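You operate a simulated robot arm through the tools that you are given. There is no shell and no other tool.

Carry out the task below with a simulated robot arm. There is one attempt and no reset: what you move stays moved.

## Task
Wipe the wet pink mug dry, then stand it and the yellow mug on the blue tray.
Fine: use the grey cloth and put it back; the cup rack stays out.
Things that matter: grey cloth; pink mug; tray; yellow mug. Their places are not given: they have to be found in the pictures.

The check looks at the end state, three seconds after you hand in, the way a careful person would. Anything else that was tipped, shoved, dropped, spilled or broken makes it a failure. Flat cloth is picked up by pressing the open fingertips on it (5 to 10 N) and closing them slowly along it; thin cloth reads only 2 to 8 mm in the jaws.

## Robot
A 5-joint arm with a two-finger parallel gripper, fixed in place. Base frame: the origin is on the floor under the middle of its stand, x ahead of it, y to its left, z up. Units: m, degrees, N and s.
It reaches about 1.134 m from its shoulder. Its first joint turns from -149.0 to 149.0 degrees. Payload 1.57 kg.
Tool frame: the origin (TCP) lies between the finger pads and is the grasp point; the fingertips stand 0.03 m ahead of it; z points along the fingers, y is the line along which they close. The gripper opens to 0.11 m. The fingers are 0.024 m wide and 0.012 m thick; the gripper's body (0.048 by 0.112 m) begins 0.078 m behind the TCP.
Orientation is that of the tool frame in the base frame, as a unit quaternion [x, y, z, w]. With the fingers straight down and closing along the base's y, the tool's x points along the base's -x, its y along +y and its z along -z.

## Interface
- The arm moves only by the tool play_rows. Its argument "rows" is a list of rows, each an object (a shift or turn left out is 0, a gripper value left out holds the last) with "linear": the shift along the tool's x, y, z in m, a list of three; "delta_rot": the turn, a rotation vector about the tool's x, y, z in degrees, a list of three; "hand": the finger opening in m, from 0 to 0.11. In form: [{"linear": [x, y, z], "delta_rot": [wx, wy, wz], "hand": hand}, ...]. A call has 1 to 20 rows; each row shifts and turns the commanded pose from where the row before left it, along the tool's axes as they then stand. Rows are played at 5 a second. More than 0.05 m and 8.6 degrees between two rows, or a gripper value outside its range, and nothing of the call is played. Where a pose cannot be reached the arm comes as near as it can. A force on the tool above 40 N (or 10 N above the force at the start of the call, whichever is more), or a blocked arm, ends the call early, and 0.2 s more pass. The fingers move at their own pace (about 0.153 m/s each) and stop on an object; they squeeze with about 28 N. The grip force told is the motor's: it shows also when the fingers shut on nothing. Time passes only in rows, and 0.2 s behind the last, so rows that do not move let the fingers close. The reply holds the time, the measured pose of the TCP, the force on the tool along the base axes, the opening and the grip force, in the units named above and with some noise, with the torque about the TCP (base axes, N m) and any sound that the robot's microphone picked up, and new pictures: "show" is both (left out), scene, wrist or none.
- Cameras (640 x 400 px; columns grow to the right, rows downward): "scene" is fixed at [0.2195, 0.501, 1.348]; the picture's right is [-0.43, -0.91, 0.00], its down [0.67, -0.31, -0.68] and it looks along [0.61, -0.29, 0.74] (base axes); focal length 214 px, centre (320, 200). "wrist" rides on the gripper at [0.07, 0.016, -0.141] in the tool frame; the picture's right is [-0.23, 0.97, 0.00], its down [-0.86, -0.20, -0.48] and it looks along [-0.47, -0.11, 0.88] (tool axes); focal length 222 px, centre (320, 200).
- move_column(by): slides the trunk up (or, below 0, down) by that many m; the arm rides with it, the base frame stays. It gives what a move gives, with no picture.
- pixel_to_xyz(camera, pixels): for up to 12 pixels [column, row] of the newest picture of that camera ("zoom" is the newest enlarged one), the place [x, y, z] in the base frame of the surface seen there, good to about 0.002 m. The clock stands still meanwhile.
- enlarge(camera, box): a new picture of the part [left, top, right, bottom] of that camera's present view, enlarged. The clock stands still meanwhile.
- job_done(): hands the job in; it is judged then, once.

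Unless the task says otherwise, let go and move clear before handing in.

The tools are called after "Call:" as name(argument=value, ...) on one line, values as JSON. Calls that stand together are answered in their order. play_rows: Moves the arm, as the interface text tells. Its arguments: {"type":"object","properties":{"rows":{"type":"array"},"show":{"type":"string","enum":["both","scene","wrist","none"]}},"required":["rows"]} The other tools are called the same way: move_column (by) moves the trunk up or down; pixel_to_xyz (camera, pixels) gives the place of the surface under pixels of a picture; enlarge (camera, box) takes an enlarged picture of a part of a camera's view; job_done () hands the job in.

At the start:

```text
clock: 0.0
tool_pos: [-0.014, 0.616, 1.1732]
tool_rot: [0.0, 1.0, 0.0, 0.0]
wrist_force: [-0.4, -1.0, -0.3]
wrist_torque: [-0.03, 0.0, -0.03]
gripper_width: 0.1102
grasp_force: 0.2
trunk travel left (down, up): [-0.906, 0.064]
```

scene: 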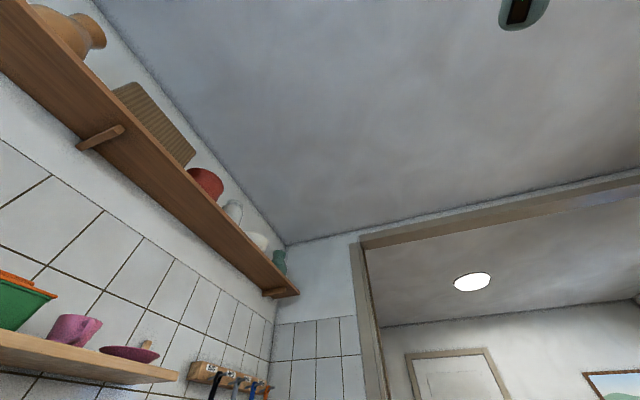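
wrist: 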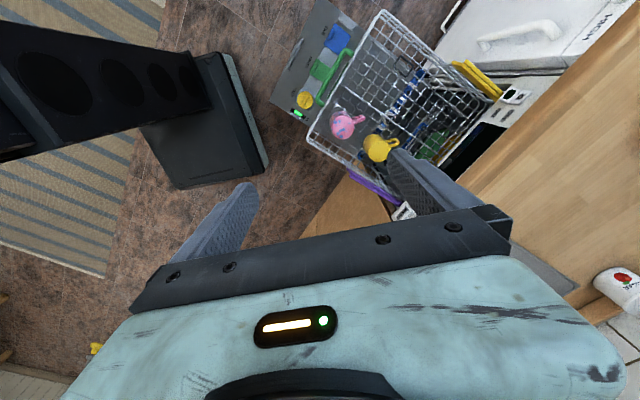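

The wrist picture shows a pulled-out dishwasher rack with a pink mug near (345,124) and a yellow mug near (380,147); the scene camera looks up at shelves. I'll enlarge parts of both views to see details.

Call:
enlarge(camera="wrist", box=[260, 0, 520, 200])

Call:
pixel_to_xyz(camera="wrist", pixels=[[345, 124], [378, 146], [304, 100], [335, 40], [318, 90], [300, 180], [560, 150], [455, 150], [340, 210], [190, 120], [620, 290], [410, 210]])

Call:
enlarge(camera="scene", box=[0, 230, 300, 400])

```text
2.00 times, centred on (390, 100) of wrist
```

zoom: 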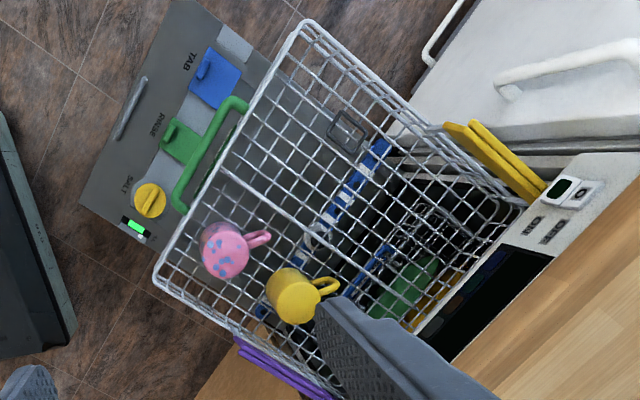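

```text
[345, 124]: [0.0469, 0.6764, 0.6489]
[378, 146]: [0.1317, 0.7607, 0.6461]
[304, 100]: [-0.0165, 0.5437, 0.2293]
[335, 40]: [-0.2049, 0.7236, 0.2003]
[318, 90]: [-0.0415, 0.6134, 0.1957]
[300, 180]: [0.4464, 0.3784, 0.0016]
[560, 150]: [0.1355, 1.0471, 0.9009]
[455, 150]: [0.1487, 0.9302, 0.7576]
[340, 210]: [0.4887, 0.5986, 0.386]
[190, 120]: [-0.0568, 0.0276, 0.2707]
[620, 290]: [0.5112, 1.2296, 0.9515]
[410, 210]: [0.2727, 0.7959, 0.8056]
```

```text
2.13 times, centred on (150, 315) of scene
```

zoom: 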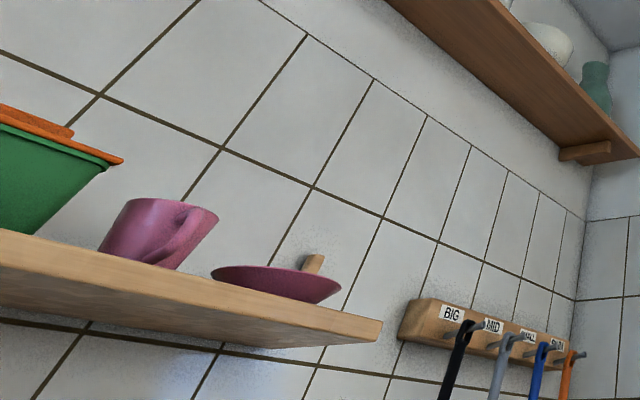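

The two mugs stand upside down in the pulled-out rack at z≈0.65; the tray and grey cloth are not in view yet. I'll turn the gripper so that the wrist camera faces +y (counter side).

Call:
play_rows(rows=[{"delta_rot": [0, 0, -8.2]}, {"delta_rot": [0, 0, -8.2]}, {"delta_rot": [0, 0, -8.2]}, {"delta_rot": [0, 0, -8.2]}, {"delta_rot": [0, 0, -8.2]}, {"delta_rot": [0, 0, -8.2]}, {"delta_rot": [0, 0, -8.2]}, {"delta_rot": [0, 0, -8.2]}, {"delta_rot": [0, 0, -8.2]}, {"delta_rot": [0, 0, -8.2]}, {"delta_rot": [0, 0, -8]}])

Call:
pixel_to_xyz(camera="scene", pixels=[[75, 328], [130, 355], [20, 300], [170, 378], [90, 380], [203, 375], [130, 80], [205, 180]])

```text
clock: 2.4
tool_pos: [-0.0135, 0.6139, 1.1727]
tool_rot: [0.708, -0.706, 0.0, 0.0]
wrist_force: [0.4, 0.3, 0.2]
wrist_torque: [0.01, 0.0, 0.02]
gripper_width: 0.1101
grasp_force: 0.2
trunk travel left (down, up): [-0.906, 0.064]
```

scene: 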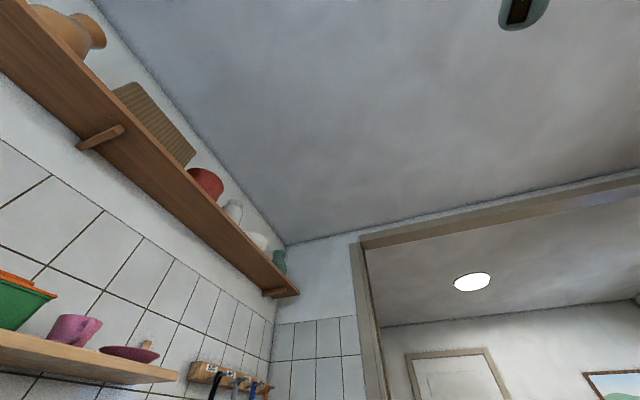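
wrist: 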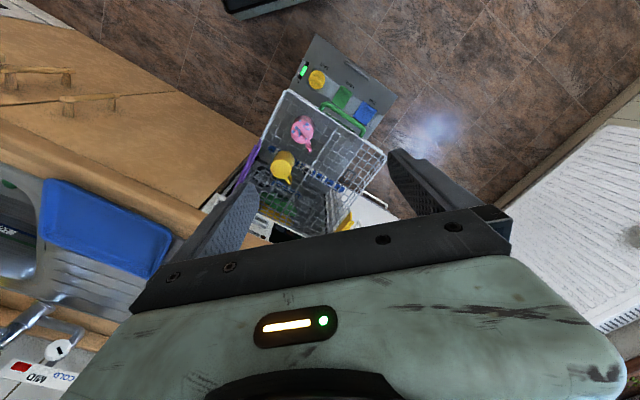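

```text
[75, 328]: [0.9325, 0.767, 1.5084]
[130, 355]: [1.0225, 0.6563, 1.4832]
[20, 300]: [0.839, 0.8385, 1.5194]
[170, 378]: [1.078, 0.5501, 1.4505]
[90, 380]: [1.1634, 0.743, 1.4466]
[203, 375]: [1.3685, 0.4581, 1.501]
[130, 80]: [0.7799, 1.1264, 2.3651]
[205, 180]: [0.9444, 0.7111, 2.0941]
```

The turned wrist view shows a blue tray at about (105,228) on a drainer left of the dishwasher, plus the sink with taps. I'll get the places of things in this view and enlarge the left part.

Call:
enlarge(camera="wrist", box=[0, 50, 240, 400])

Call:
pixel_to_xyz(camera="wrist", pixels=[[48, 182], [170, 230], [152, 275], [42, 235], [105, 228], [90, 275], [58, 348], [240, 12], [302, 130], [283, 165], [340, 290], [600, 180]])

```text
1.14 times, centred on (120, 225) of wrist
```

zoom: 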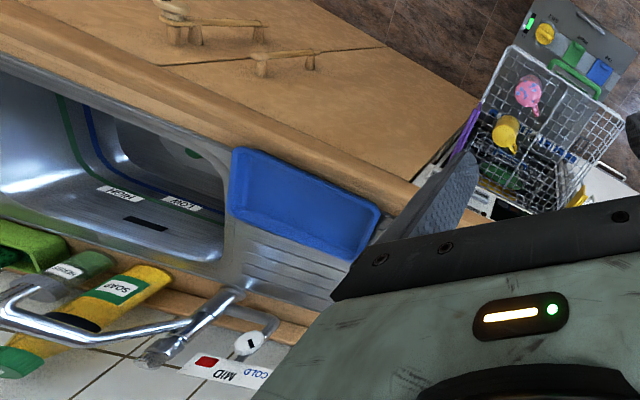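

```text
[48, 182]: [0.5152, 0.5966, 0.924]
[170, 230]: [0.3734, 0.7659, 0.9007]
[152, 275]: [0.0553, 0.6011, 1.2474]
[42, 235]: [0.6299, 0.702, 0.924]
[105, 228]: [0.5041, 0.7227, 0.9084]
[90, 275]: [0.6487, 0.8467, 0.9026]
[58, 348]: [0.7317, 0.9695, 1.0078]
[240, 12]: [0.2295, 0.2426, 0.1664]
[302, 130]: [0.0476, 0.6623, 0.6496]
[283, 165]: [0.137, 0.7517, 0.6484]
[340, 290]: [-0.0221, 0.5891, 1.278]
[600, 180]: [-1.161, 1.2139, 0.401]
```

The tray lies around x 0.37–0.65, y 0.6–0.85, z≈0.91 on the drainer; the grey cloth is still to be found. I'll swing the arm toward the sink and pitch the camera up to look along the counter.

Call:
play_rows(rows=[{"linear": [0, -0.048, 0], "delta_rot": [0, 0, 4.6]}, {"linear": [0, -0.048, 0], "delta_rot": [0, 0, 4.6]}, {"linear": [0, -0.048, 0], "delta_rot": [0, 0, 4.6]}, {"linear": [0, -0.048, 0], "delta_rot": [0, 0, 4.6]}, {"linear": [0, -0.048, 0], "delta_rot": [0, 0, 4.6]}, {"linear": [0, -0.048, 0], "delta_rot": [0, 0, 4.6]}, {"linear": [0, -0.048, 0], "delta_rot": [0, 0, 4.6]}, {"linear": [0, -0.048, 0], "delta_rot": [0, 0, 4.6]}, {"delta_rot": [0, -8, 0]}, {"delta_rot": [0, -8, 0]}, {"delta_rot": [0, -8, 0]}, {"delta_rot": [0, -8, 0]}])

```text
clock: 5.0
tool_pos: [0.3762, 0.5605, 1.2092]
tool_rot: [-0.431, 0.86, 0.123, 0.245]
wrist_force: [0.2, -0.1, -0.2]
wrist_torque: [0.0, -0.02, 0.0]
gripper_width: 0.11
grasp_force: 0.1
out of reach, approached as far as the arm can: row 9, 10, 11, 12
trunk travel left (down, up): [-0.906, 0.064]
```

scene: 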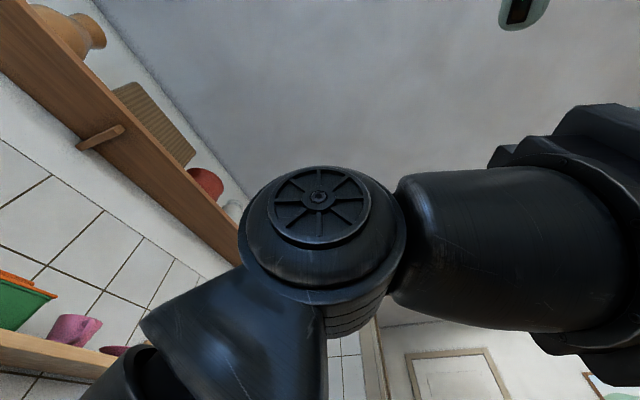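
wrist: 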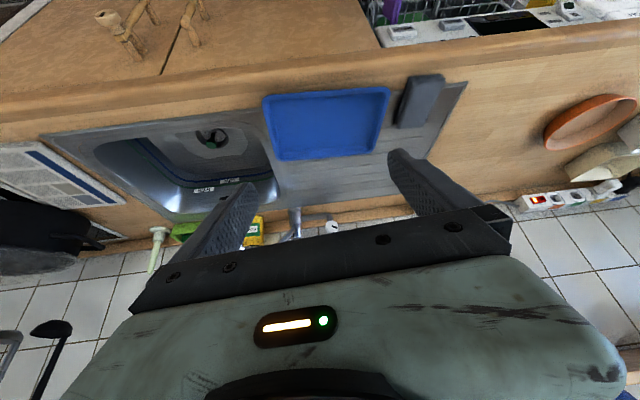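

There is a grey object near (418,100) just right of the tray, maybe the cloth. I'll enlarge and measure it.

Call:
enlarge(camera="wrist", box=[230, 50, 490, 212])

Call:
pixel_to_xyz(camera="wrist", pixels=[[264, 97], [389, 88], [370, 152], [278, 160], [325, 122], [405, 78], [443, 75], [430, 125], [395, 127], [418, 100], [450, 110], [408, 110]])

Call:
enlarge(camera="wrist", box=[0, 0, 320, 200])

Call:
enlarge(camera="wrist", box=[320, 0, 640, 200])

```text
2.46 times, centred on (360, 131) of wrist
```

zoom: 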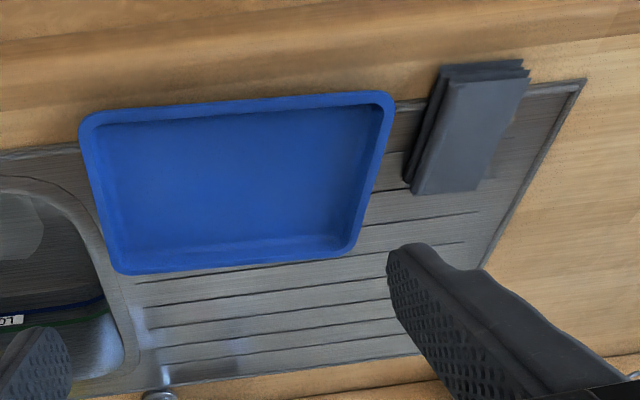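

```text
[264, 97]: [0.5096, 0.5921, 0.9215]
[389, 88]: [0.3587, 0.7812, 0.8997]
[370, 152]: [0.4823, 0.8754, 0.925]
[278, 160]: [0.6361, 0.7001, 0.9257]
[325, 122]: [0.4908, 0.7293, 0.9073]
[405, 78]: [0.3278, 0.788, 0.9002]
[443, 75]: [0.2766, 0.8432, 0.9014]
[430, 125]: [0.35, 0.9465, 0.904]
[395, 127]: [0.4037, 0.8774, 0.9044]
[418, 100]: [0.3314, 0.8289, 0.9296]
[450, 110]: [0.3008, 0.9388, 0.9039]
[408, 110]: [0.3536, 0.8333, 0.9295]
```

```text
2.00 times, centred on (160, 100) of wrist
```

zoom: 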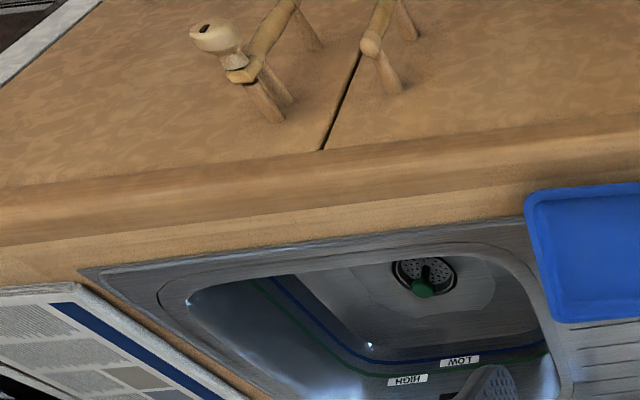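

```text
2.00 times, centred on (480, 100) of wrist
```

zoom: 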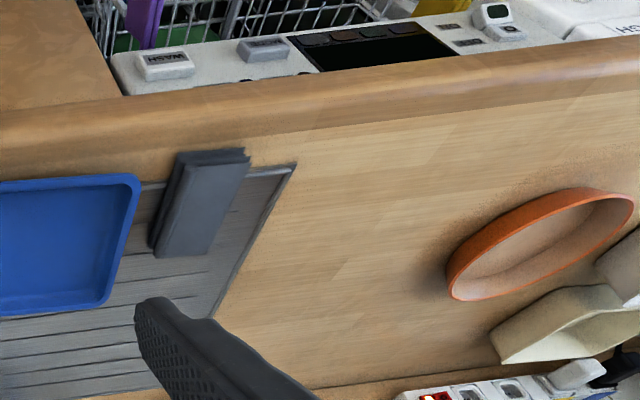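

The grey object at (418,100) is a folded grey cloth, top z≈0.93, on the drainer at z≈0.90, right beside the tray. I'll level the gripper again and swing it above the cloth for a closer look.

Call:
play_rows(rows=[{"delta_rot": [0, 8, 0]}, {"delta_rot": [0, 8, 0]}, {"delta_rot": [0, 8, 0]}, {"delta_rot": [0, 8, 0]}, {"linear": [0, 0.045, 0], "delta_rot": [0, 0, -3.8]}, {"linear": [-0.02, 0.045, 0], "delta_rot": [0, 0, -3.8]}, {"linear": [-0.03, 0.03, 0], "delta_rot": [0, 0, -3.8]}])

```text
clock: 6.6
tool_pos: [0.3014, 0.6681, 1.173]
tool_rot: [-0.535, 0.845, 0.0, 0.0]
wrist_force: [-0.9, -0.1, 0.4]
wrist_torque: [0.01, 0.02, -0.01]
gripper_width: 0.1099
grasp_force: 0.1
out of reach, approached as far as the arm can: row 1, 2, 3, 6
trunk travel left (down, up): [-0.906, 0.064]
```

scene: 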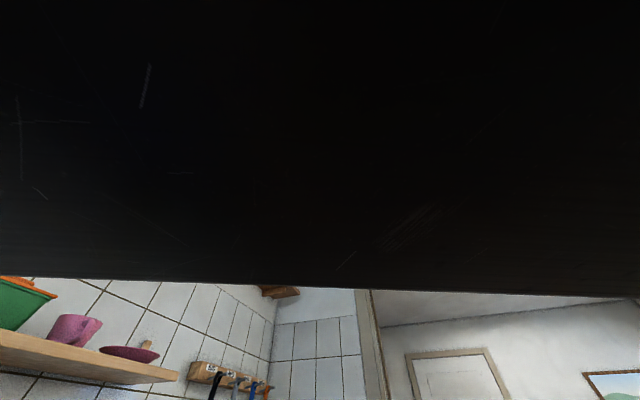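
wrist: 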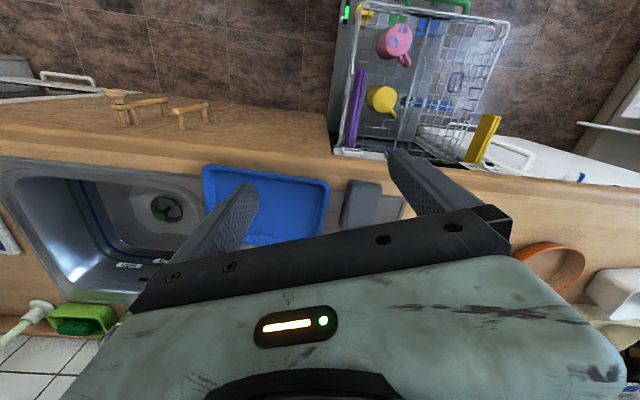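

The cloth is now at (360,203), the pink mug at (396,42), yellow at (381,99). I'll enlarge both areas.

Call:
enlarge(camera="wrist", box=[330, 0, 490, 140])

Call:
enlarge(camera="wrist", box=[190, 140, 430, 290])

Call:
pixel_to_xyz(camera="wrist", pixels=[[352, 181], [381, 184], [376, 227], [342, 226], [362, 200], [404, 205], [208, 167], [327, 183], [322, 232], [205, 232], [404, 38], [382, 98]])

```text
2.86 times, centred on (410, 70) of wrist
```

zoom: 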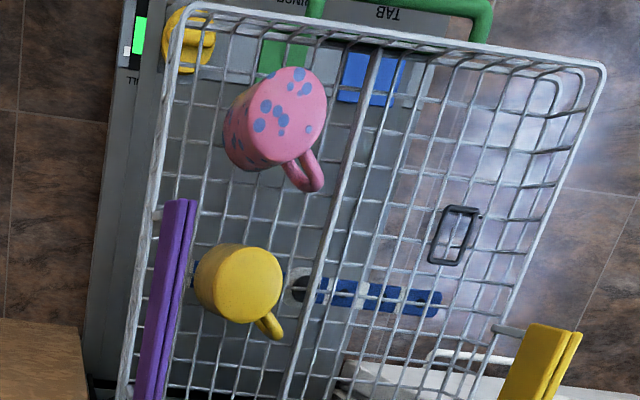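

```text
2.67 times, centred on (310, 215) of wrist
```

zoom: 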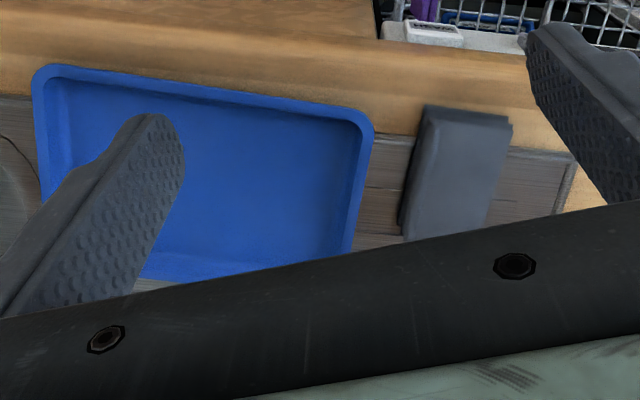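

```text
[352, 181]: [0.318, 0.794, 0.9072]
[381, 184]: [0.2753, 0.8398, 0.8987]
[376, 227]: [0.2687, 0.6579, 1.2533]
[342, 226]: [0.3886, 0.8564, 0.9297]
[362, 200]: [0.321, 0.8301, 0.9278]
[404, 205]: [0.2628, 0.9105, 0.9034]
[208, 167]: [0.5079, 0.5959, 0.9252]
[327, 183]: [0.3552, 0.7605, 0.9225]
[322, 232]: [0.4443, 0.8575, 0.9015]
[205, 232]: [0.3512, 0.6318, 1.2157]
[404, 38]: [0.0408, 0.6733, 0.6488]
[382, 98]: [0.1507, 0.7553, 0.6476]
```

The zoom shows the pink mug upside down with blue wet spots on its base and some on its side. I'll pull the arm back toward the rack's front, to look at the mugs from lower and from the side.

Call:
play_rows(rows=[{"linear": [0.0385, 0.017, 0]}, {"linear": [0.0385, 0.017, 0]}, {"linear": [0.0385, 0.017, 0]}, {"linear": [0.0385, 0.017, 0]}, {"linear": [0.0385, 0.017, 0]}, {"linear": [0.0385, 0.017, 0]}, {"linear": [0.0385, 0.017, 0]}, {"linear": [0.0385, 0.017, 0]}, {"delta_rot": [0, 0, -6.4]}, {"delta_rot": [0, 0, -6.4]}, {"delta_rot": [0, 0, -6.4]}], show="wrist")

Call:
move_column(by=-0.2)

```text
clock: 9.0
tool_pos: [0.0507, 0.5247, 1.1734]
tool_rot: [-0.669, 0.744, 0.0, -0.001]
wrist_force: [0.0, 0.0, -0.1]
wrist_torque: [-0.02, -0.01, 0.02]
gripper_width: 0.11
grasp_force: 0.0
out of reach, approached as far as the arm can: row 6, 7, 8
trunk travel left (down, up): [-0.906, 0.064]
```

wrist: 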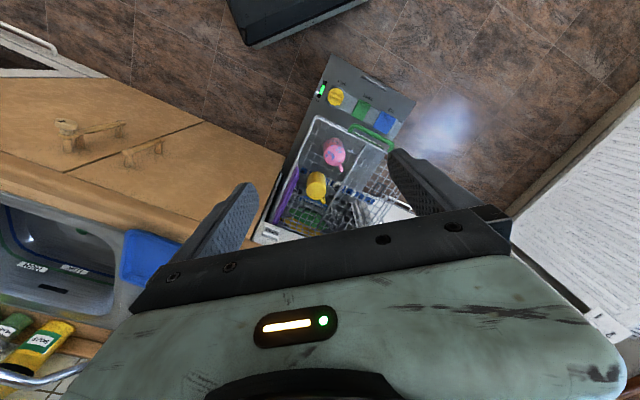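

```text
clock: 11.2
tool_pos: [0.0511, 0.5239, 0.9728]
tool_rot: [-0.668, 0.744, -0.001, -0.001]
wrist_force: [0.2, 0.3, 0.0]
wrist_torque: [-0.02, 0.0, 0.03]
gripper_width: 0.11
grasp_force: 0.1
trunk travel left (down, up): [-0.706, 0.264]
```

The TCP is now at (0.05,0.52,0.97), above the rack's front. I'll pitch the camera outward to view the mugs obliquely.

Call:
play_rows(rows=[{"delta_rot": [0, -8, 0]}, {"delta_rot": [0, -8, 0]}, {"delta_rot": [0, -8, 0]}, {"delta_rot": [0, -8, 0]}], show="both")

```text
clock: 12.2
tool_pos: [0.0495, 0.6484, 1.0091]
tool_rot: [-0.642, 0.716, 0.184, 0.204]
wrist_force: [0.7, 0.6, -0.4]
wrist_torque: [0.03, 0.04, -0.01]
gripper_width: 0.1101
grasp_force: 0.1
out of reach, approached as far as the arm can: row 1, 2, 3, 4
trunk travel left (down, up): [-0.706, 0.264]
```

scene: 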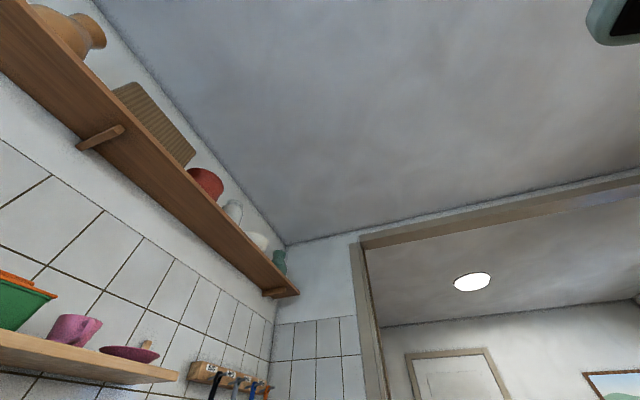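
wrist: 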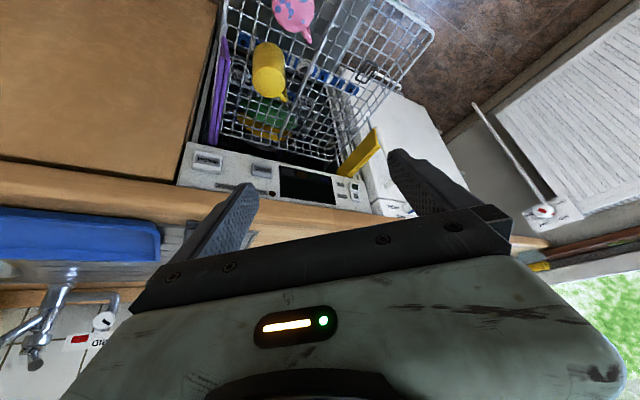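

The yellow mug is at (268,72) and the pink is at the top edge; the wrist can't come closer than about 0.52 m to the base axis. I'll level the tool again and go lower with the column for a near view of the mugs.

Call:
play_rows(rows=[{"delta_rot": [0, 8, 0]}, {"delta_rot": [0, 8, 0]}, {"delta_rot": [0, 8, 0]}, {"delta_rot": [0, 8, 0]}, {"linear": [-0.03, 0, 0]}], show="none")

Call:
move_column(by=-0.1)

Call:
play_rows(rows=[{"linear": [-0.005, 0, 0]}], show="wrist")

Call:
enlarge(camera="wrist", box=[220, 80, 420, 260])

```text
clock: 13.4
tool_pos: [0.0528, 0.6778, 0.9726]
tool_rot: [-0.668, 0.744, -0.001, -0.002]
wrist_force: [0.5, -0.4, 0.0]
wrist_torque: [0.0, 0.0, 0.0]
gripper_width: 0.1101
grasp_force: 0.1
out of reach, approached as far as the arm can: row 1, 2, 3
trunk travel left (down, up): [-0.706, 0.264]
```

```text
clock: 14.7
tool_pos: [0.054, 0.6785, 0.8728]
tool_rot: [-0.668, 0.744, -0.001, -0.001]
wrist_force: [-0.1, -0.1, -1.1]
wrist_torque: [0.0, -0.01, -0.03]
gripper_width: 0.1098
grasp_force: 0.0
trunk travel left (down, up): [-0.606, 0.364]
```

```text
clock: 15.1
tool_pos: [0.0537, 0.6831, 0.8737]
tool_rot: [-0.667, 0.745, 0.0, -0.001]
wrist_force: [-0.5, 0.1, 0.3]
wrist_torque: [0.03, 0.02, -0.01]
gripper_width: 0.1099
grasp_force: 0.0
trunk travel left (down, up): [-0.606, 0.364]
```

wrist: 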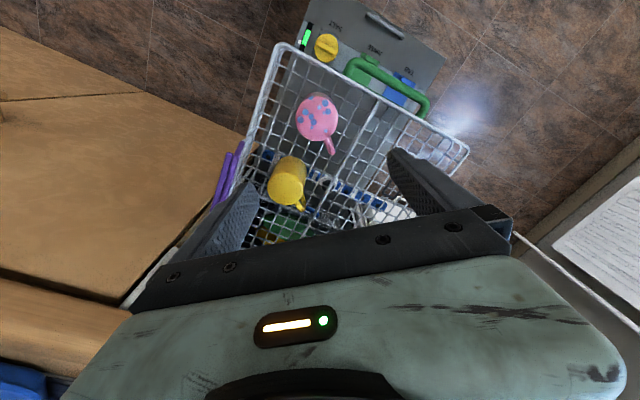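

```text
2.22 times, centred on (320, 170) of wrist
```

zoom: 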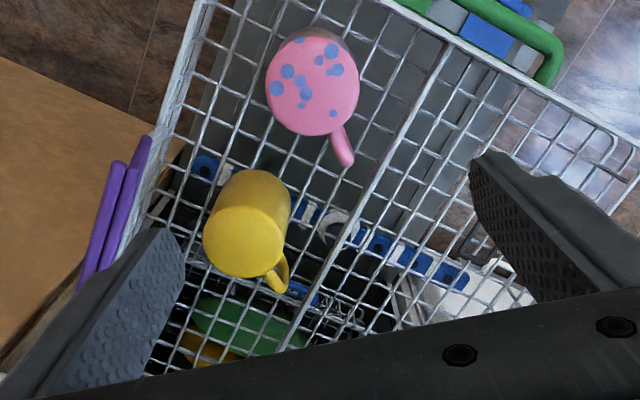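

Now the mugs are seen closely: the pink base at about zoom (312,85) with blue spots, handle toward (343,150). I'll measure mug edges, rack floor and rims.

Call:
pixel_to_xyz(camera="zoom", pixels=[[268, 85], [312, 85], [358, 85], [312, 132], [315, 40], [345, 160], [204, 240], [245, 245], [285, 240], [278, 285], [250, 172], [245, 275]])

Call:
pixel_to_xyz(camera="wrist", pixels=[[281, 44], [245, 150], [375, 95], [466, 152], [440, 185], [352, 125], [352, 160], [262, 200], [340, 200], [225, 180], [440, 140], [400, 115]])

Call:
enlarge(camera="wrist", box=[270, 80, 350, 130])

```text
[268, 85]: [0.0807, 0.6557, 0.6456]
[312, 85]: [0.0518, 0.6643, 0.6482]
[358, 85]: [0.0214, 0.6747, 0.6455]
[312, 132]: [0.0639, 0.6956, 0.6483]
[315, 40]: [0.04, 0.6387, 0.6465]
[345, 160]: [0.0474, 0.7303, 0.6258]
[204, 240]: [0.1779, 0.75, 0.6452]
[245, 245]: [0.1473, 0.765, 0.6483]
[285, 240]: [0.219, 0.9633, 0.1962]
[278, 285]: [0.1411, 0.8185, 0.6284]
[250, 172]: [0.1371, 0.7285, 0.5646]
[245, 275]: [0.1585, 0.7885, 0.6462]
```

```text
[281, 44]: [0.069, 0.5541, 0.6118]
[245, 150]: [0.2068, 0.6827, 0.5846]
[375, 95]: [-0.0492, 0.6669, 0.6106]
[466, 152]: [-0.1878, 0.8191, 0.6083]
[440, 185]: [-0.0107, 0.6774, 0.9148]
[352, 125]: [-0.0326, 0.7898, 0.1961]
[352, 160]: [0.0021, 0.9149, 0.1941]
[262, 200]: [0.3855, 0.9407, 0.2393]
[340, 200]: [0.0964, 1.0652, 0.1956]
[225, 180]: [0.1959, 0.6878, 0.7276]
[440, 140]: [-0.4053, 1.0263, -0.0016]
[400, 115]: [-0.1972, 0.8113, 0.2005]
```

```text
8.00 times, centred on (310, 105) of wrist
```

zoom: 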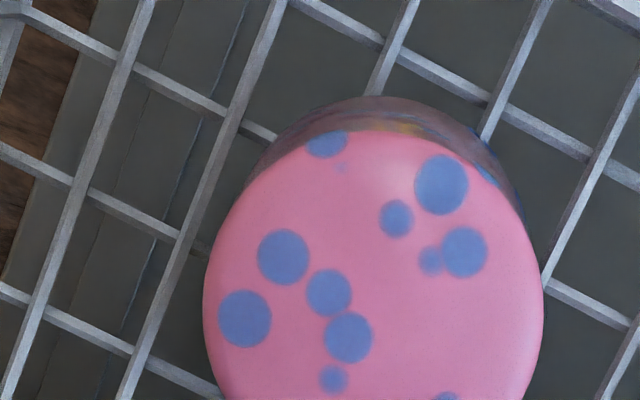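

Rack rim is at z≈0.61, mug bases at 0.648, both handles point about +y. I'll back off and go lower to see the robot-facing sides of the mugs.

Call:
play_rows(rows=[{"linear": [0.05, 0, 0]}, {"linear": [0.05, 0, 0]}, {"linear": [0.05, 0, 0]}, {"linear": [0.02, 0, 0]}], show="none")

Call:
move_column(by=-0.15)

Call:
play_rows(rows=[{"linear": [0, 0, 0]}], show="wrist")

Call:
enlarge(camera="wrist", box=[220, 100, 420, 280])

```text
clock: 16.1
tool_pos: [0.0356, 0.5224, 0.8742]
tool_rot: [-0.667, 0.745, -0.001, -0.001]
wrist_force: [-0.5, 0.1, 0.1]
wrist_torque: [0.01, 0.01, 0.01]
gripper_width: 0.1098
grasp_force: 0.1
out of reach, approached as far as the arm can: row 4
trunk travel left (down, up): [-0.606, 0.364]
```

```text
clock: 17.9
tool_pos: [0.035, 0.5232, 0.7237]
tool_rot: [-0.668, 0.744, -0.001, -0.002]
wrist_force: [-0.3, 0.2, 0.5]
wrist_torque: [0.0, 0.01, -0.01]
gripper_width: 0.1101
grasp_force: 0.1
trunk travel left (down, up): [-0.456, 0.514]
```

```text
clock: 18.2
tool_pos: [0.0348, 0.5221, 0.7241]
tool_rot: [-0.667, 0.745, -0.001, -0.001]
wrist_force: [0.3, 0.0, -0.5]
wrist_torque: [0.0, 0.01, -0.01]
gripper_width: 0.1099
grasp_force: 0.1
trunk travel left (down, up): [-0.456, 0.514]
```

wrist: 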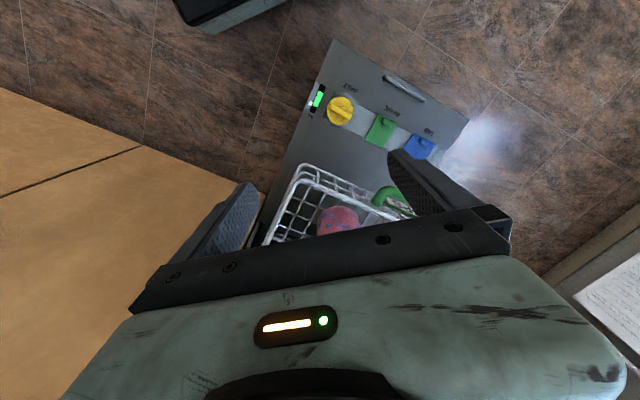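

```text
2.22 times, centred on (320, 190) of wrist
```

zoom: 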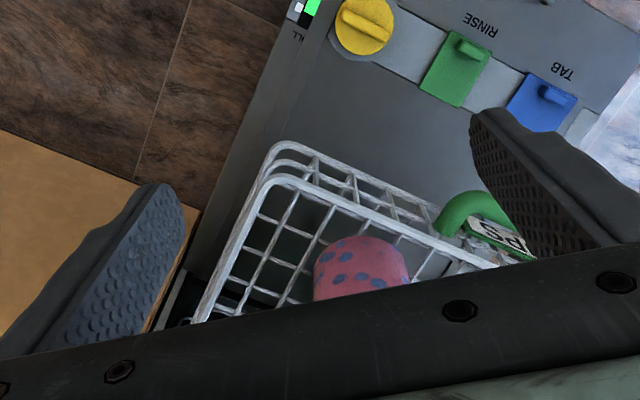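

The pink mug now shows at wrist (337,220), partly behind the gripper bar. I'll zoom hard on it.

Call:
enlarge(camera="wrist", box=[300, 195, 380, 245])

Call:
enlarge(camera="wrist", box=[260, 140, 420, 240])

```text
8.00 times, centred on (340, 220) of wrist
```

zoom: 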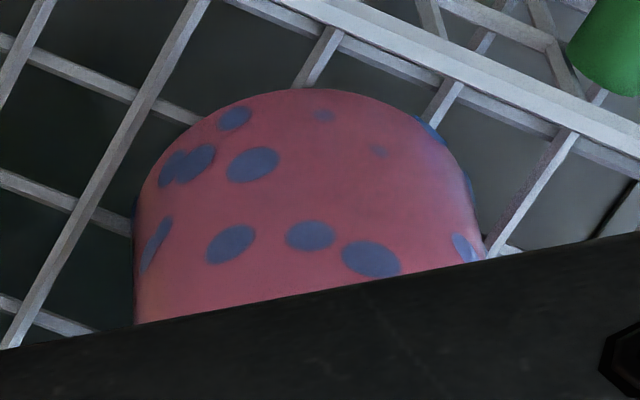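

```text
4.00 times, centred on (340, 190) of wrist
```

zoom: 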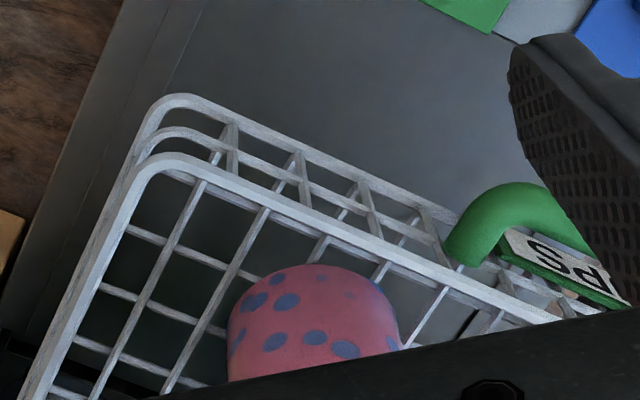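

I'll measure where these spots lie on the mug (side or base).

Call:
pixel_to_xyz(camera="zoom", pixels=[[287, 301], [254, 303], [278, 278], [276, 341], [315, 337], [345, 349], [237, 345], [393, 342], [321, 280], [351, 294], [316, 268], [230, 330]])

Call:
pixel_to_xyz(camera="zoom", pixels=[[316, 320], [316, 300], [316, 350], [390, 310], [240, 310], [180, 100], [180, 160], [160, 310], [190, 140], [540, 310], [280, 355], [110, 200]])

```text
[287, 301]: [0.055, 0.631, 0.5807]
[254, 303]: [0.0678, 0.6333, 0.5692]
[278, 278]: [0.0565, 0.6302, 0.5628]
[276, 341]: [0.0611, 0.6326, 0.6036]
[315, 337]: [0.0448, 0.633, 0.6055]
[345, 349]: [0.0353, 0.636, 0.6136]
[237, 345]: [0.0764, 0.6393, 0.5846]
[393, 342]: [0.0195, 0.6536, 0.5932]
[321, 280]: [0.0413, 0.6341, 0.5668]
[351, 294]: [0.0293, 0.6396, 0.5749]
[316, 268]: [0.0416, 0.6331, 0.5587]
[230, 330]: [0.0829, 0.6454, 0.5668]
```

```text
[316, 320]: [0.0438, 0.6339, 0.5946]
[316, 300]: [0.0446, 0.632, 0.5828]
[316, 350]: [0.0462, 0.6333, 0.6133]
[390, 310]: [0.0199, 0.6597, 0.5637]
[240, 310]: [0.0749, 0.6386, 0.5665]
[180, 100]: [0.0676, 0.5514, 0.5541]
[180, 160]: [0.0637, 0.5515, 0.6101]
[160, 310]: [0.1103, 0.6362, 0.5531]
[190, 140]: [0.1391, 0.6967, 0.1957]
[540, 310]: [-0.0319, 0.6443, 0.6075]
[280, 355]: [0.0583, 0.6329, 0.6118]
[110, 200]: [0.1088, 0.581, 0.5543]
```

Spots lie all around the side (z 0.56–0.61) and on the base; rack floor is z≈0.553. Next I raise the column and go over the cloth for a close look at it.

Call:
move_column(by=0.35)

Call:
play_rows(rows=[{"linear": [-0.0354, -0.0342, 0]}, {"linear": [-0.0354, -0.0342, 0]}, {"linear": [-0.0354, -0.0342, 0]}, {"linear": [-0.0354, -0.0342, 0]}, {"linear": [-0.0354, -0.0342, 0]}, {"linear": [-0.0354, -0.0342, 0]}, {"linear": [-0.0354, -0.0342, 0]}, {"delta_rot": [0, 0, 8]}, {"delta_rot": [0, 0, 8]}], show="wrist")

Call:
enlarge(camera="wrist", box=[240, 80, 400, 230])

```text
clock: 21.7
tool_pos: [0.035, 0.5227, 1.0726]
tool_rot: [-0.668, 0.744, -0.001, -0.001]
wrist_force: [-0.1, 0.1, 0.1]
wrist_torque: [0.0, 0.0, -0.01]
gripper_width: 0.1099
grasp_force: 0.1
trunk travel left (down, up): [-0.806, 0.164]
```

```text
clock: 23.7
tool_pos: [0.2992, 0.7436, 1.0728]
tool_rot: [-0.557, 0.831, -0.001, -0.001]
wrist_force: [-0.9, -0.9, -0.5]
wrist_torque: [-0.01, 0.0, -0.01]
gripper_width: 0.1099
grasp_force: 0.0
trunk travel left (down, up): [-0.806, 0.164]
```

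wrist: 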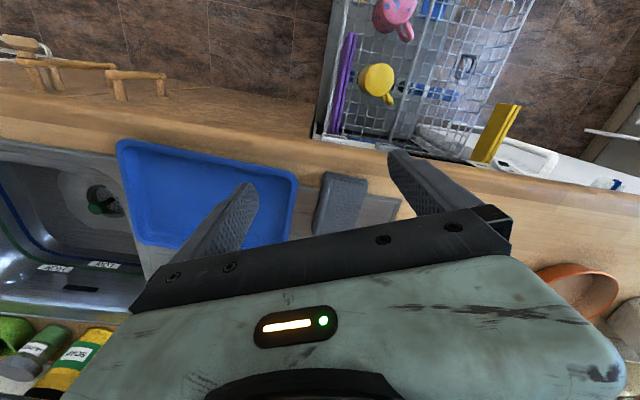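

```text
2.67 times, centred on (320, 155) of wrist
```

zoom: 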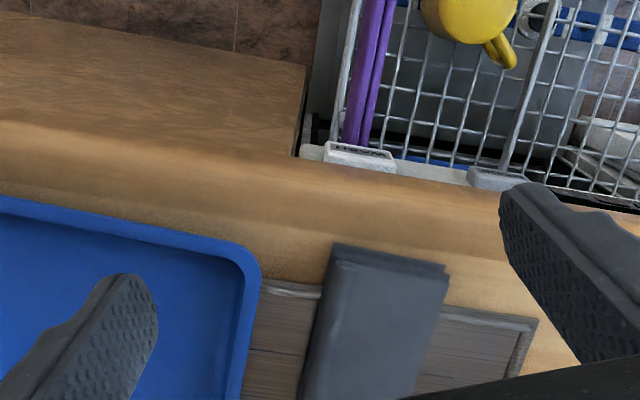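

The cloth is partly hidden behind the gripper bar at (345,205). I'll back off inward ~0.09 m for an unobstructed view.

Call:
play_rows(rows=[{"linear": [0.045, 0, 0]}, {"linear": [0.045, 0, 0]}], show="wrist")

Call:
enlarge(camera="wrist", box=[290, 140, 450, 240])

```text
clock: 24.3
tool_pos: [0.2652, 0.6601, 1.073]
tool_rot: [-0.558, 0.83, -0.002, -0.001]
wrist_force: [1.2, -0.8, 0.3]
wrist_torque: [0.04, -0.01, -0.02]
gripper_width: 0.1102
grasp_force: 0.0
trunk travel left (down, up): [-0.806, 0.164]
```

wrist: 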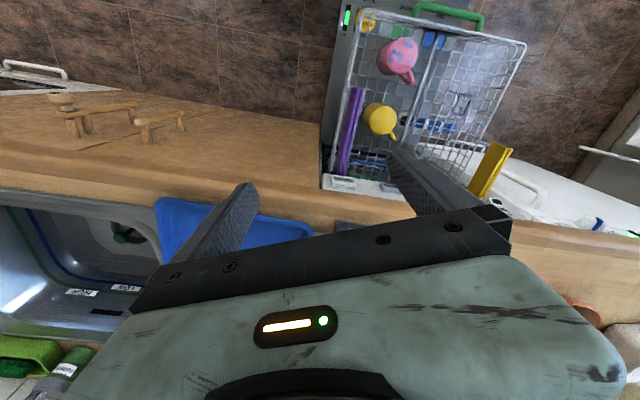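

```text
4.00 times, centred on (370, 190) of wrist
```

zoom: 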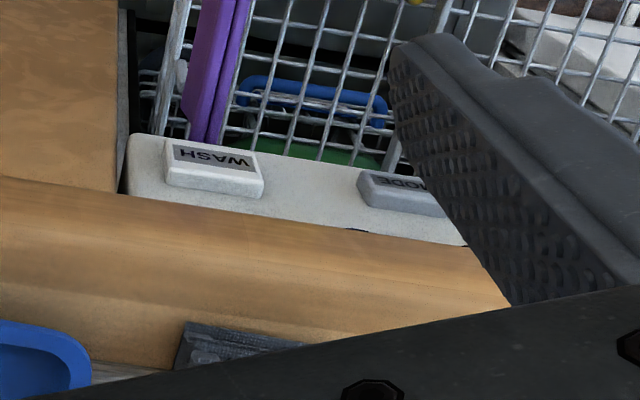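

Moving inward hid the cloth; it must go toward the picture's top, so I move outward until the TCP is above the cloth.

Call:
play_rows(rows=[{"linear": [-0.045, 0, 0]}, {"linear": [-0.045, 0, 0]}, {"linear": [-0.045, 0, 0]}, {"linear": [-0.045, 0, 0]}], show="wrist")

Call:
enlarge(camera="wrist", box=[240, 70, 440, 220])

```text
clock: 25.3
tool_pos: [0.3327, 0.8284, 1.0723]
tool_rot: [-0.558, 0.83, -0.002, -0.001]
wrist_force: [0.3, -0.7, 0.2]
wrist_torque: [-0.01, -0.01, 0.04]
gripper_width: 0.11
grasp_force: 0.1
trunk travel left (down, up): [-0.806, 0.164]
```

wrist: 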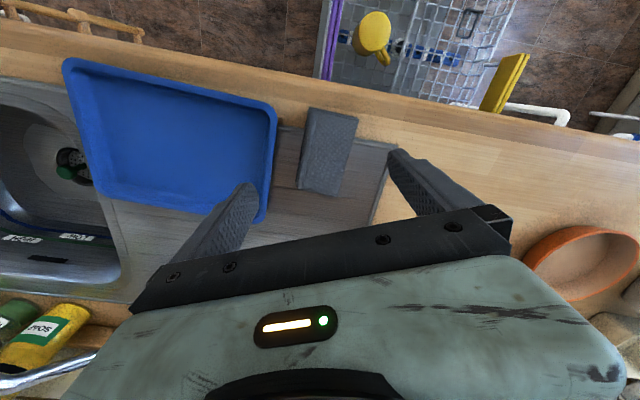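

```text
2.67 times, centred on (340, 145) of wrist
```

zoom: 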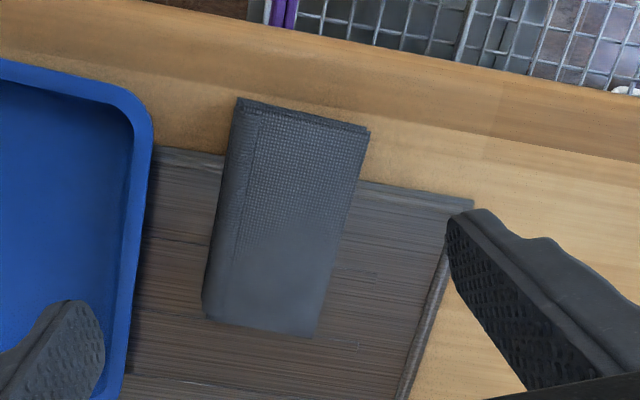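

Clear view now: the folded grey cloth's corners are at zoom (238,98), (368,130), (315,335), (203,315). I'll measure its corners, height and surroundings.

Call:
pixel_to_xyz(camera="zoom", pixels=[[240, 102], [364, 136], [312, 330], [207, 312], [280, 220], [262, 120], [345, 150], [240, 300], [215, 250], [345, 270], [150, 250], [60, 200]])

Call:
pixel_to_xyz(camera="wrist", pixels=[[66, 62], [275, 108], [260, 218], [90, 195], [170, 130], [385, 150], [440, 150], [350, 95], [580, 260], [500, 90], [320, 210], [130, 250]])

Call:
enlarge(camera="wrist", box=[295, 100, 365, 200])

```text
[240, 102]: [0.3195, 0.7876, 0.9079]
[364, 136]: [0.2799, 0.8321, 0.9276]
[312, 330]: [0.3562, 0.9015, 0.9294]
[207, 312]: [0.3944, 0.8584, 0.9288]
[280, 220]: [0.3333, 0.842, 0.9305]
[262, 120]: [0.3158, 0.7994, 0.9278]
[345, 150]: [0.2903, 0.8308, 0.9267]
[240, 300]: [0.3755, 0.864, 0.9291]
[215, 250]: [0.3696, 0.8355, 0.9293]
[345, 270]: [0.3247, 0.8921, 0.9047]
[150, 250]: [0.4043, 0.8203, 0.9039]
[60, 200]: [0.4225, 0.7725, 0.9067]
```

```text
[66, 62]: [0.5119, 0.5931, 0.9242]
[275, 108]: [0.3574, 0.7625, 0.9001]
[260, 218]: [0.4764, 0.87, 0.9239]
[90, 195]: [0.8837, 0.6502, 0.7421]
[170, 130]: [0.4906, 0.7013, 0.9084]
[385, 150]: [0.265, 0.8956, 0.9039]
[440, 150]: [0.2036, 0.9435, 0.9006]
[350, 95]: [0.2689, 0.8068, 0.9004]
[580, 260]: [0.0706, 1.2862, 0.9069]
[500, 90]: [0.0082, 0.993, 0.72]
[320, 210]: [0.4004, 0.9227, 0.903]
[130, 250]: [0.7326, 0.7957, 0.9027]
```

```text
4.00 times, centred on (330, 150) of wrist
```

zoom: 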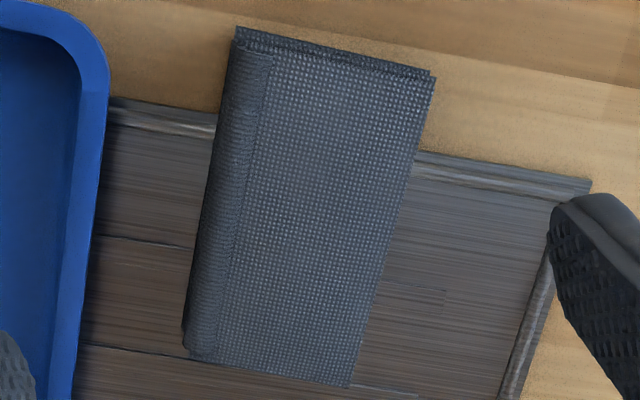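

The cloth is about 0.058×0.103×0.027 m, centre ≈ (0.337, 0.846), long axis at azimuth ≈43°, lying beside the tray. I'll measure the counter's front edge and the free wood around.

Call:
pixel_to_xyz(camera="wrist", pixels=[[320, 78], [320, 84], [320, 90], [400, 92], [400, 98], [400, 104], [250, 66], [250, 72], [250, 80], [470, 112], [560, 130], [470, 118]])

Call:
enlarge(camera="wrist", box=[220, 0, 580, 200])

```text
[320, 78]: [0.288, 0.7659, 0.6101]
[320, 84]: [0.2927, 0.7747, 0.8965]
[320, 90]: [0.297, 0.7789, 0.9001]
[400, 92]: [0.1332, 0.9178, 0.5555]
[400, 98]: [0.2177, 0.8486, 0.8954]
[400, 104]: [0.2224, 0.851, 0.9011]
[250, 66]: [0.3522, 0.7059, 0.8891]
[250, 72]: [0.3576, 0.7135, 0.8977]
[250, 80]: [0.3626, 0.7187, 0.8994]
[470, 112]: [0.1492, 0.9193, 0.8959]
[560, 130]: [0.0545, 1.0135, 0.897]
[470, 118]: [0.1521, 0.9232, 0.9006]
```

```text
1.78 times, centred on (400, 100) of wrist
```

zoom: 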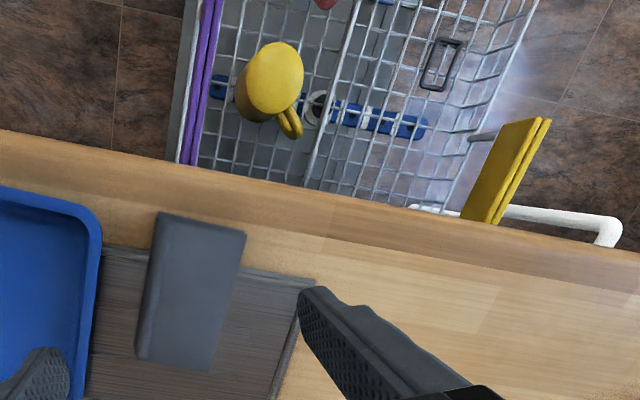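

Counter edge is found; nothing blocks a straight-down grip of the cloth. I'll align the fingers across its short side (0.058 m) and come down to just above it, checking the view before going lower.

Call:
play_rows(rows=[{"delta_rot": [0, 0, 8.3], "hand": 0.09}, {"delta_rot": [0, 0, 8.3]}, {"delta_rot": [0, 0, 8.2]}, {"linear": [-0.0151, 0.01, 0]}, {"linear": [0, 0, 0.045]}, {"linear": [0, 0, 0.045]}], show="wrist")

Call:
enlarge(camera="wrist", box=[200, 80, 440, 230])

```text
clock: 26.7
tool_pos: [0.3383, 0.8463, 1.0727]
tool_rot: [-0.367, 0.93, -0.002, -0.001]
wrist_force: [0.0, -0.7, 0.6]
wrist_torque: [0.02, 0.0, 0.02]
gripper_width: 0.0899
grasp_force: 0.1
out of reach, approached as far as the arm can: row 5, 6
trunk travel left (down, up): [-0.806, 0.164]
```

wrist: 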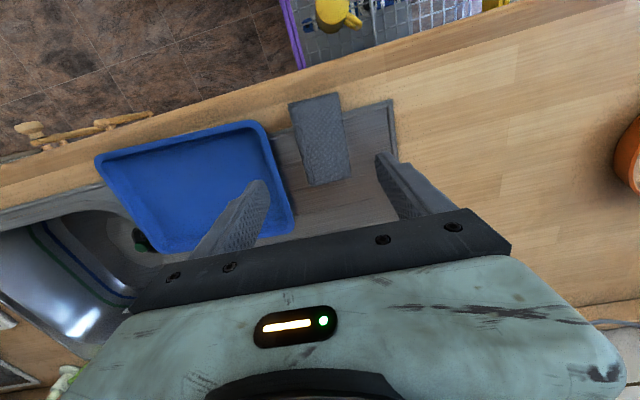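

```text
2.67 times, centred on (320, 155) of wrist
```

zoom: 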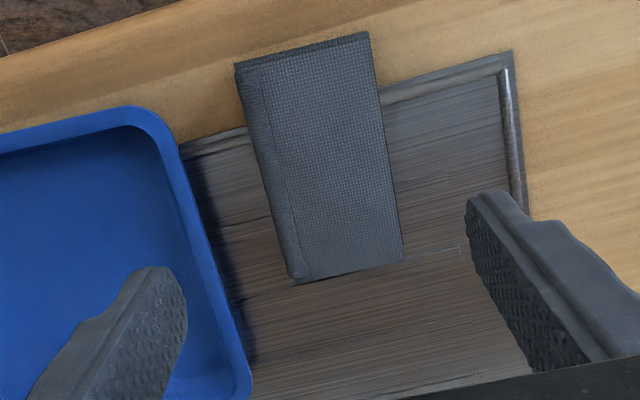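

The arm is at its reach limit going down here (rows 5–6 not done), so I'll lift the arm and lower the column instead for more freedom. The cloth at zoom (320,155) is well aligned between the fingers.

Call:
play_rows(rows=[{"linear": [0, 0, -0.05]}, {"linear": [0, 0, -0.05]}, {"linear": [0, 0, -0.05]}], show="none")

Call:
move_column(by=-0.24)

Call:
play_rows(rows=[{"linear": [0, 0, 0]}], show="wrist")

```text
clock: 27.5
tool_pos: [0.3381, 0.8444, 1.0729]
tool_rot: [-0.366, 0.93, -0.002, 0.0]
wrist_force: [0.0, -0.2, 0.2]
wrist_torque: [-0.02, 0.01, 0.02]
gripper_width: 0.0899
grasp_force: 0.0
out of reach, approached as far as the arm can: row 1, 2, 3
trunk travel left (down, up): [-0.806, 0.164]
```

```text
clock: 29.0
tool_pos: [0.336, 0.8436, 0.9337]
tool_rot: [-0.367, 0.93, 0.002, 0.003]
wrist_force: [-5.6, -14.8, 37.8]
wrist_torque: [0.09, 1.27, 0.14]
gripper_width: 0.0894
grasp_force: 0.0
trunk travel left (down, up): [-0.662, 0.308]
stopped: the force on the tool passed its limit at 217 N (the readings are from after the stop); the commanded pose is now the measured one
```

```text
clock: 29.4
tool_pos: [0.3363, 0.8425, 0.9337]
tool_rot: [-0.368, 0.93, 0.002, 0.005]
wrist_force: [-10.5, -21.6, 33.1]
wrist_torque: [-0.24, 1.27, 0.86]
gripper_width: 0.0891
grasp_force: 0.1
trunk travel left (down, up): [-0.662, 0.308]
```

wrist: 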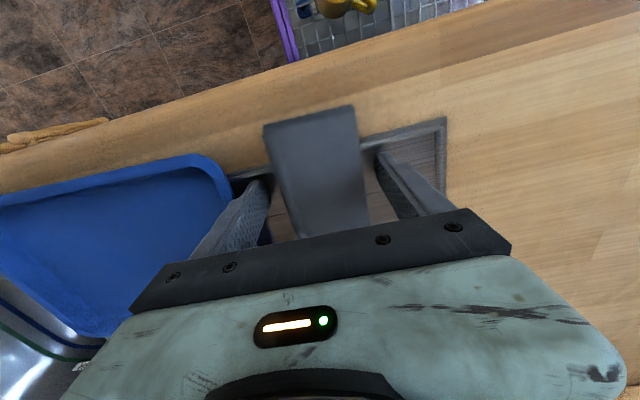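

The upward rows did not happen, so the column pressed the fingertips onto the drainer (33 N now). I'll raise the column a little at once to take the load off.

Call:
move_column(by=0.008)

```text
clock: 29.9
tool_pos: [0.3394, 0.8486, 0.9357]
tool_rot: [-0.367, 0.93, 0.001, 0.004]
wrist_force: [-0.2, 0.1, 0.3]
wrist_torque: [-0.04, 0.0, -0.03]
gripper_width: 0.0899
grasp_force: 0.0
trunk travel left (down, up): [-0.67, 0.3]
```

The load is off (force ≈0). I'll check the cloth and surroundings in an enlarged view before gripping.

Call:
play_rows(rows=[{"linear": [0, 0, 0]}], show="both")

Call:
enlarge(camera="wrist", box=[200, 80, 480, 255])

Call:
pixel_to_xyz(camera="wrist", pixels=[[265, 127], [352, 108], [300, 150], [340, 150], [315, 180], [345, 200], [290, 200], [325, 220], [420, 150], [240, 185]])

```text
clock: 30.3
tool_pos: [0.339, 0.847, 0.9363]
tool_rot: [-0.367, 0.93, 0.001, 0.004]
wrist_force: [-0.2, -0.5, 0.4]
wrist_torque: [0.0, 0.01, -0.02]
gripper_width: 0.0899
grasp_force: 0.0
trunk travel left (down, up): [-0.67, 0.3]
```

scene: 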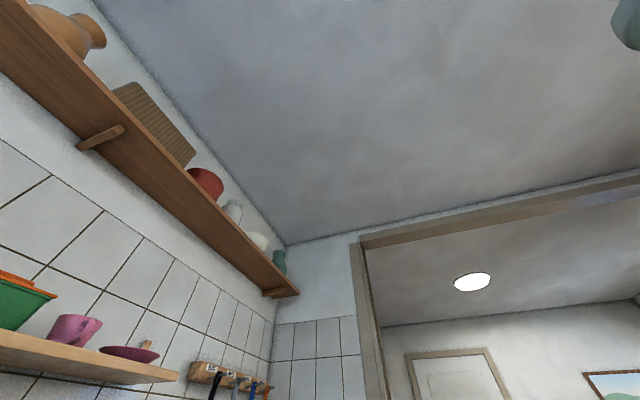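
wrist: 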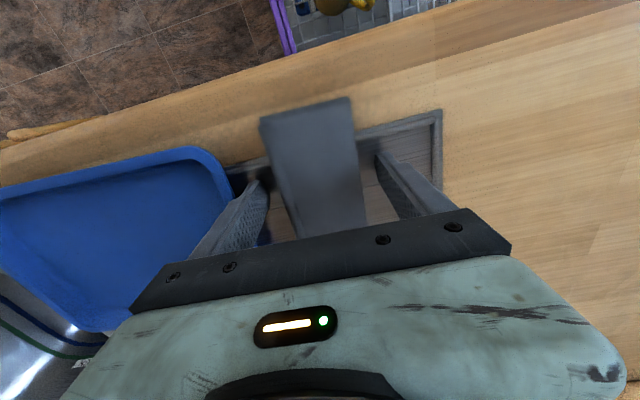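

```text
2.29 times, centred on (340, 168) of wrist
```

zoom: 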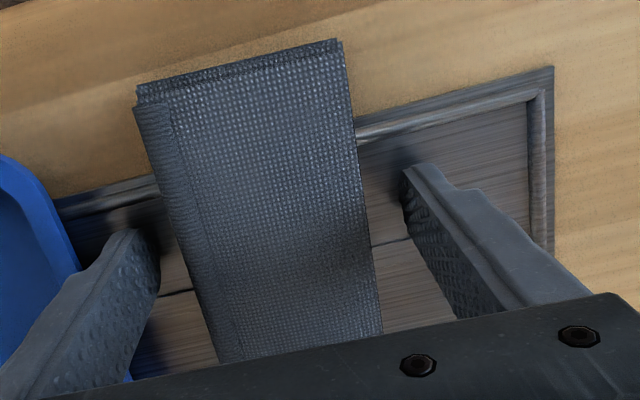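

```text
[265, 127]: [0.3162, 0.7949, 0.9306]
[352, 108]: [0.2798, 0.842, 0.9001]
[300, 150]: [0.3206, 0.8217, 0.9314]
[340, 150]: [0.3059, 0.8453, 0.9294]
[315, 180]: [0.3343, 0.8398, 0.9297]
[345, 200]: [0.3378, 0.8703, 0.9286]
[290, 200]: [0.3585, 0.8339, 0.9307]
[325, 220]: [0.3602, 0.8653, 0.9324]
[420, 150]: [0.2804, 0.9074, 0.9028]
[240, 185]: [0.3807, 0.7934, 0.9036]
```

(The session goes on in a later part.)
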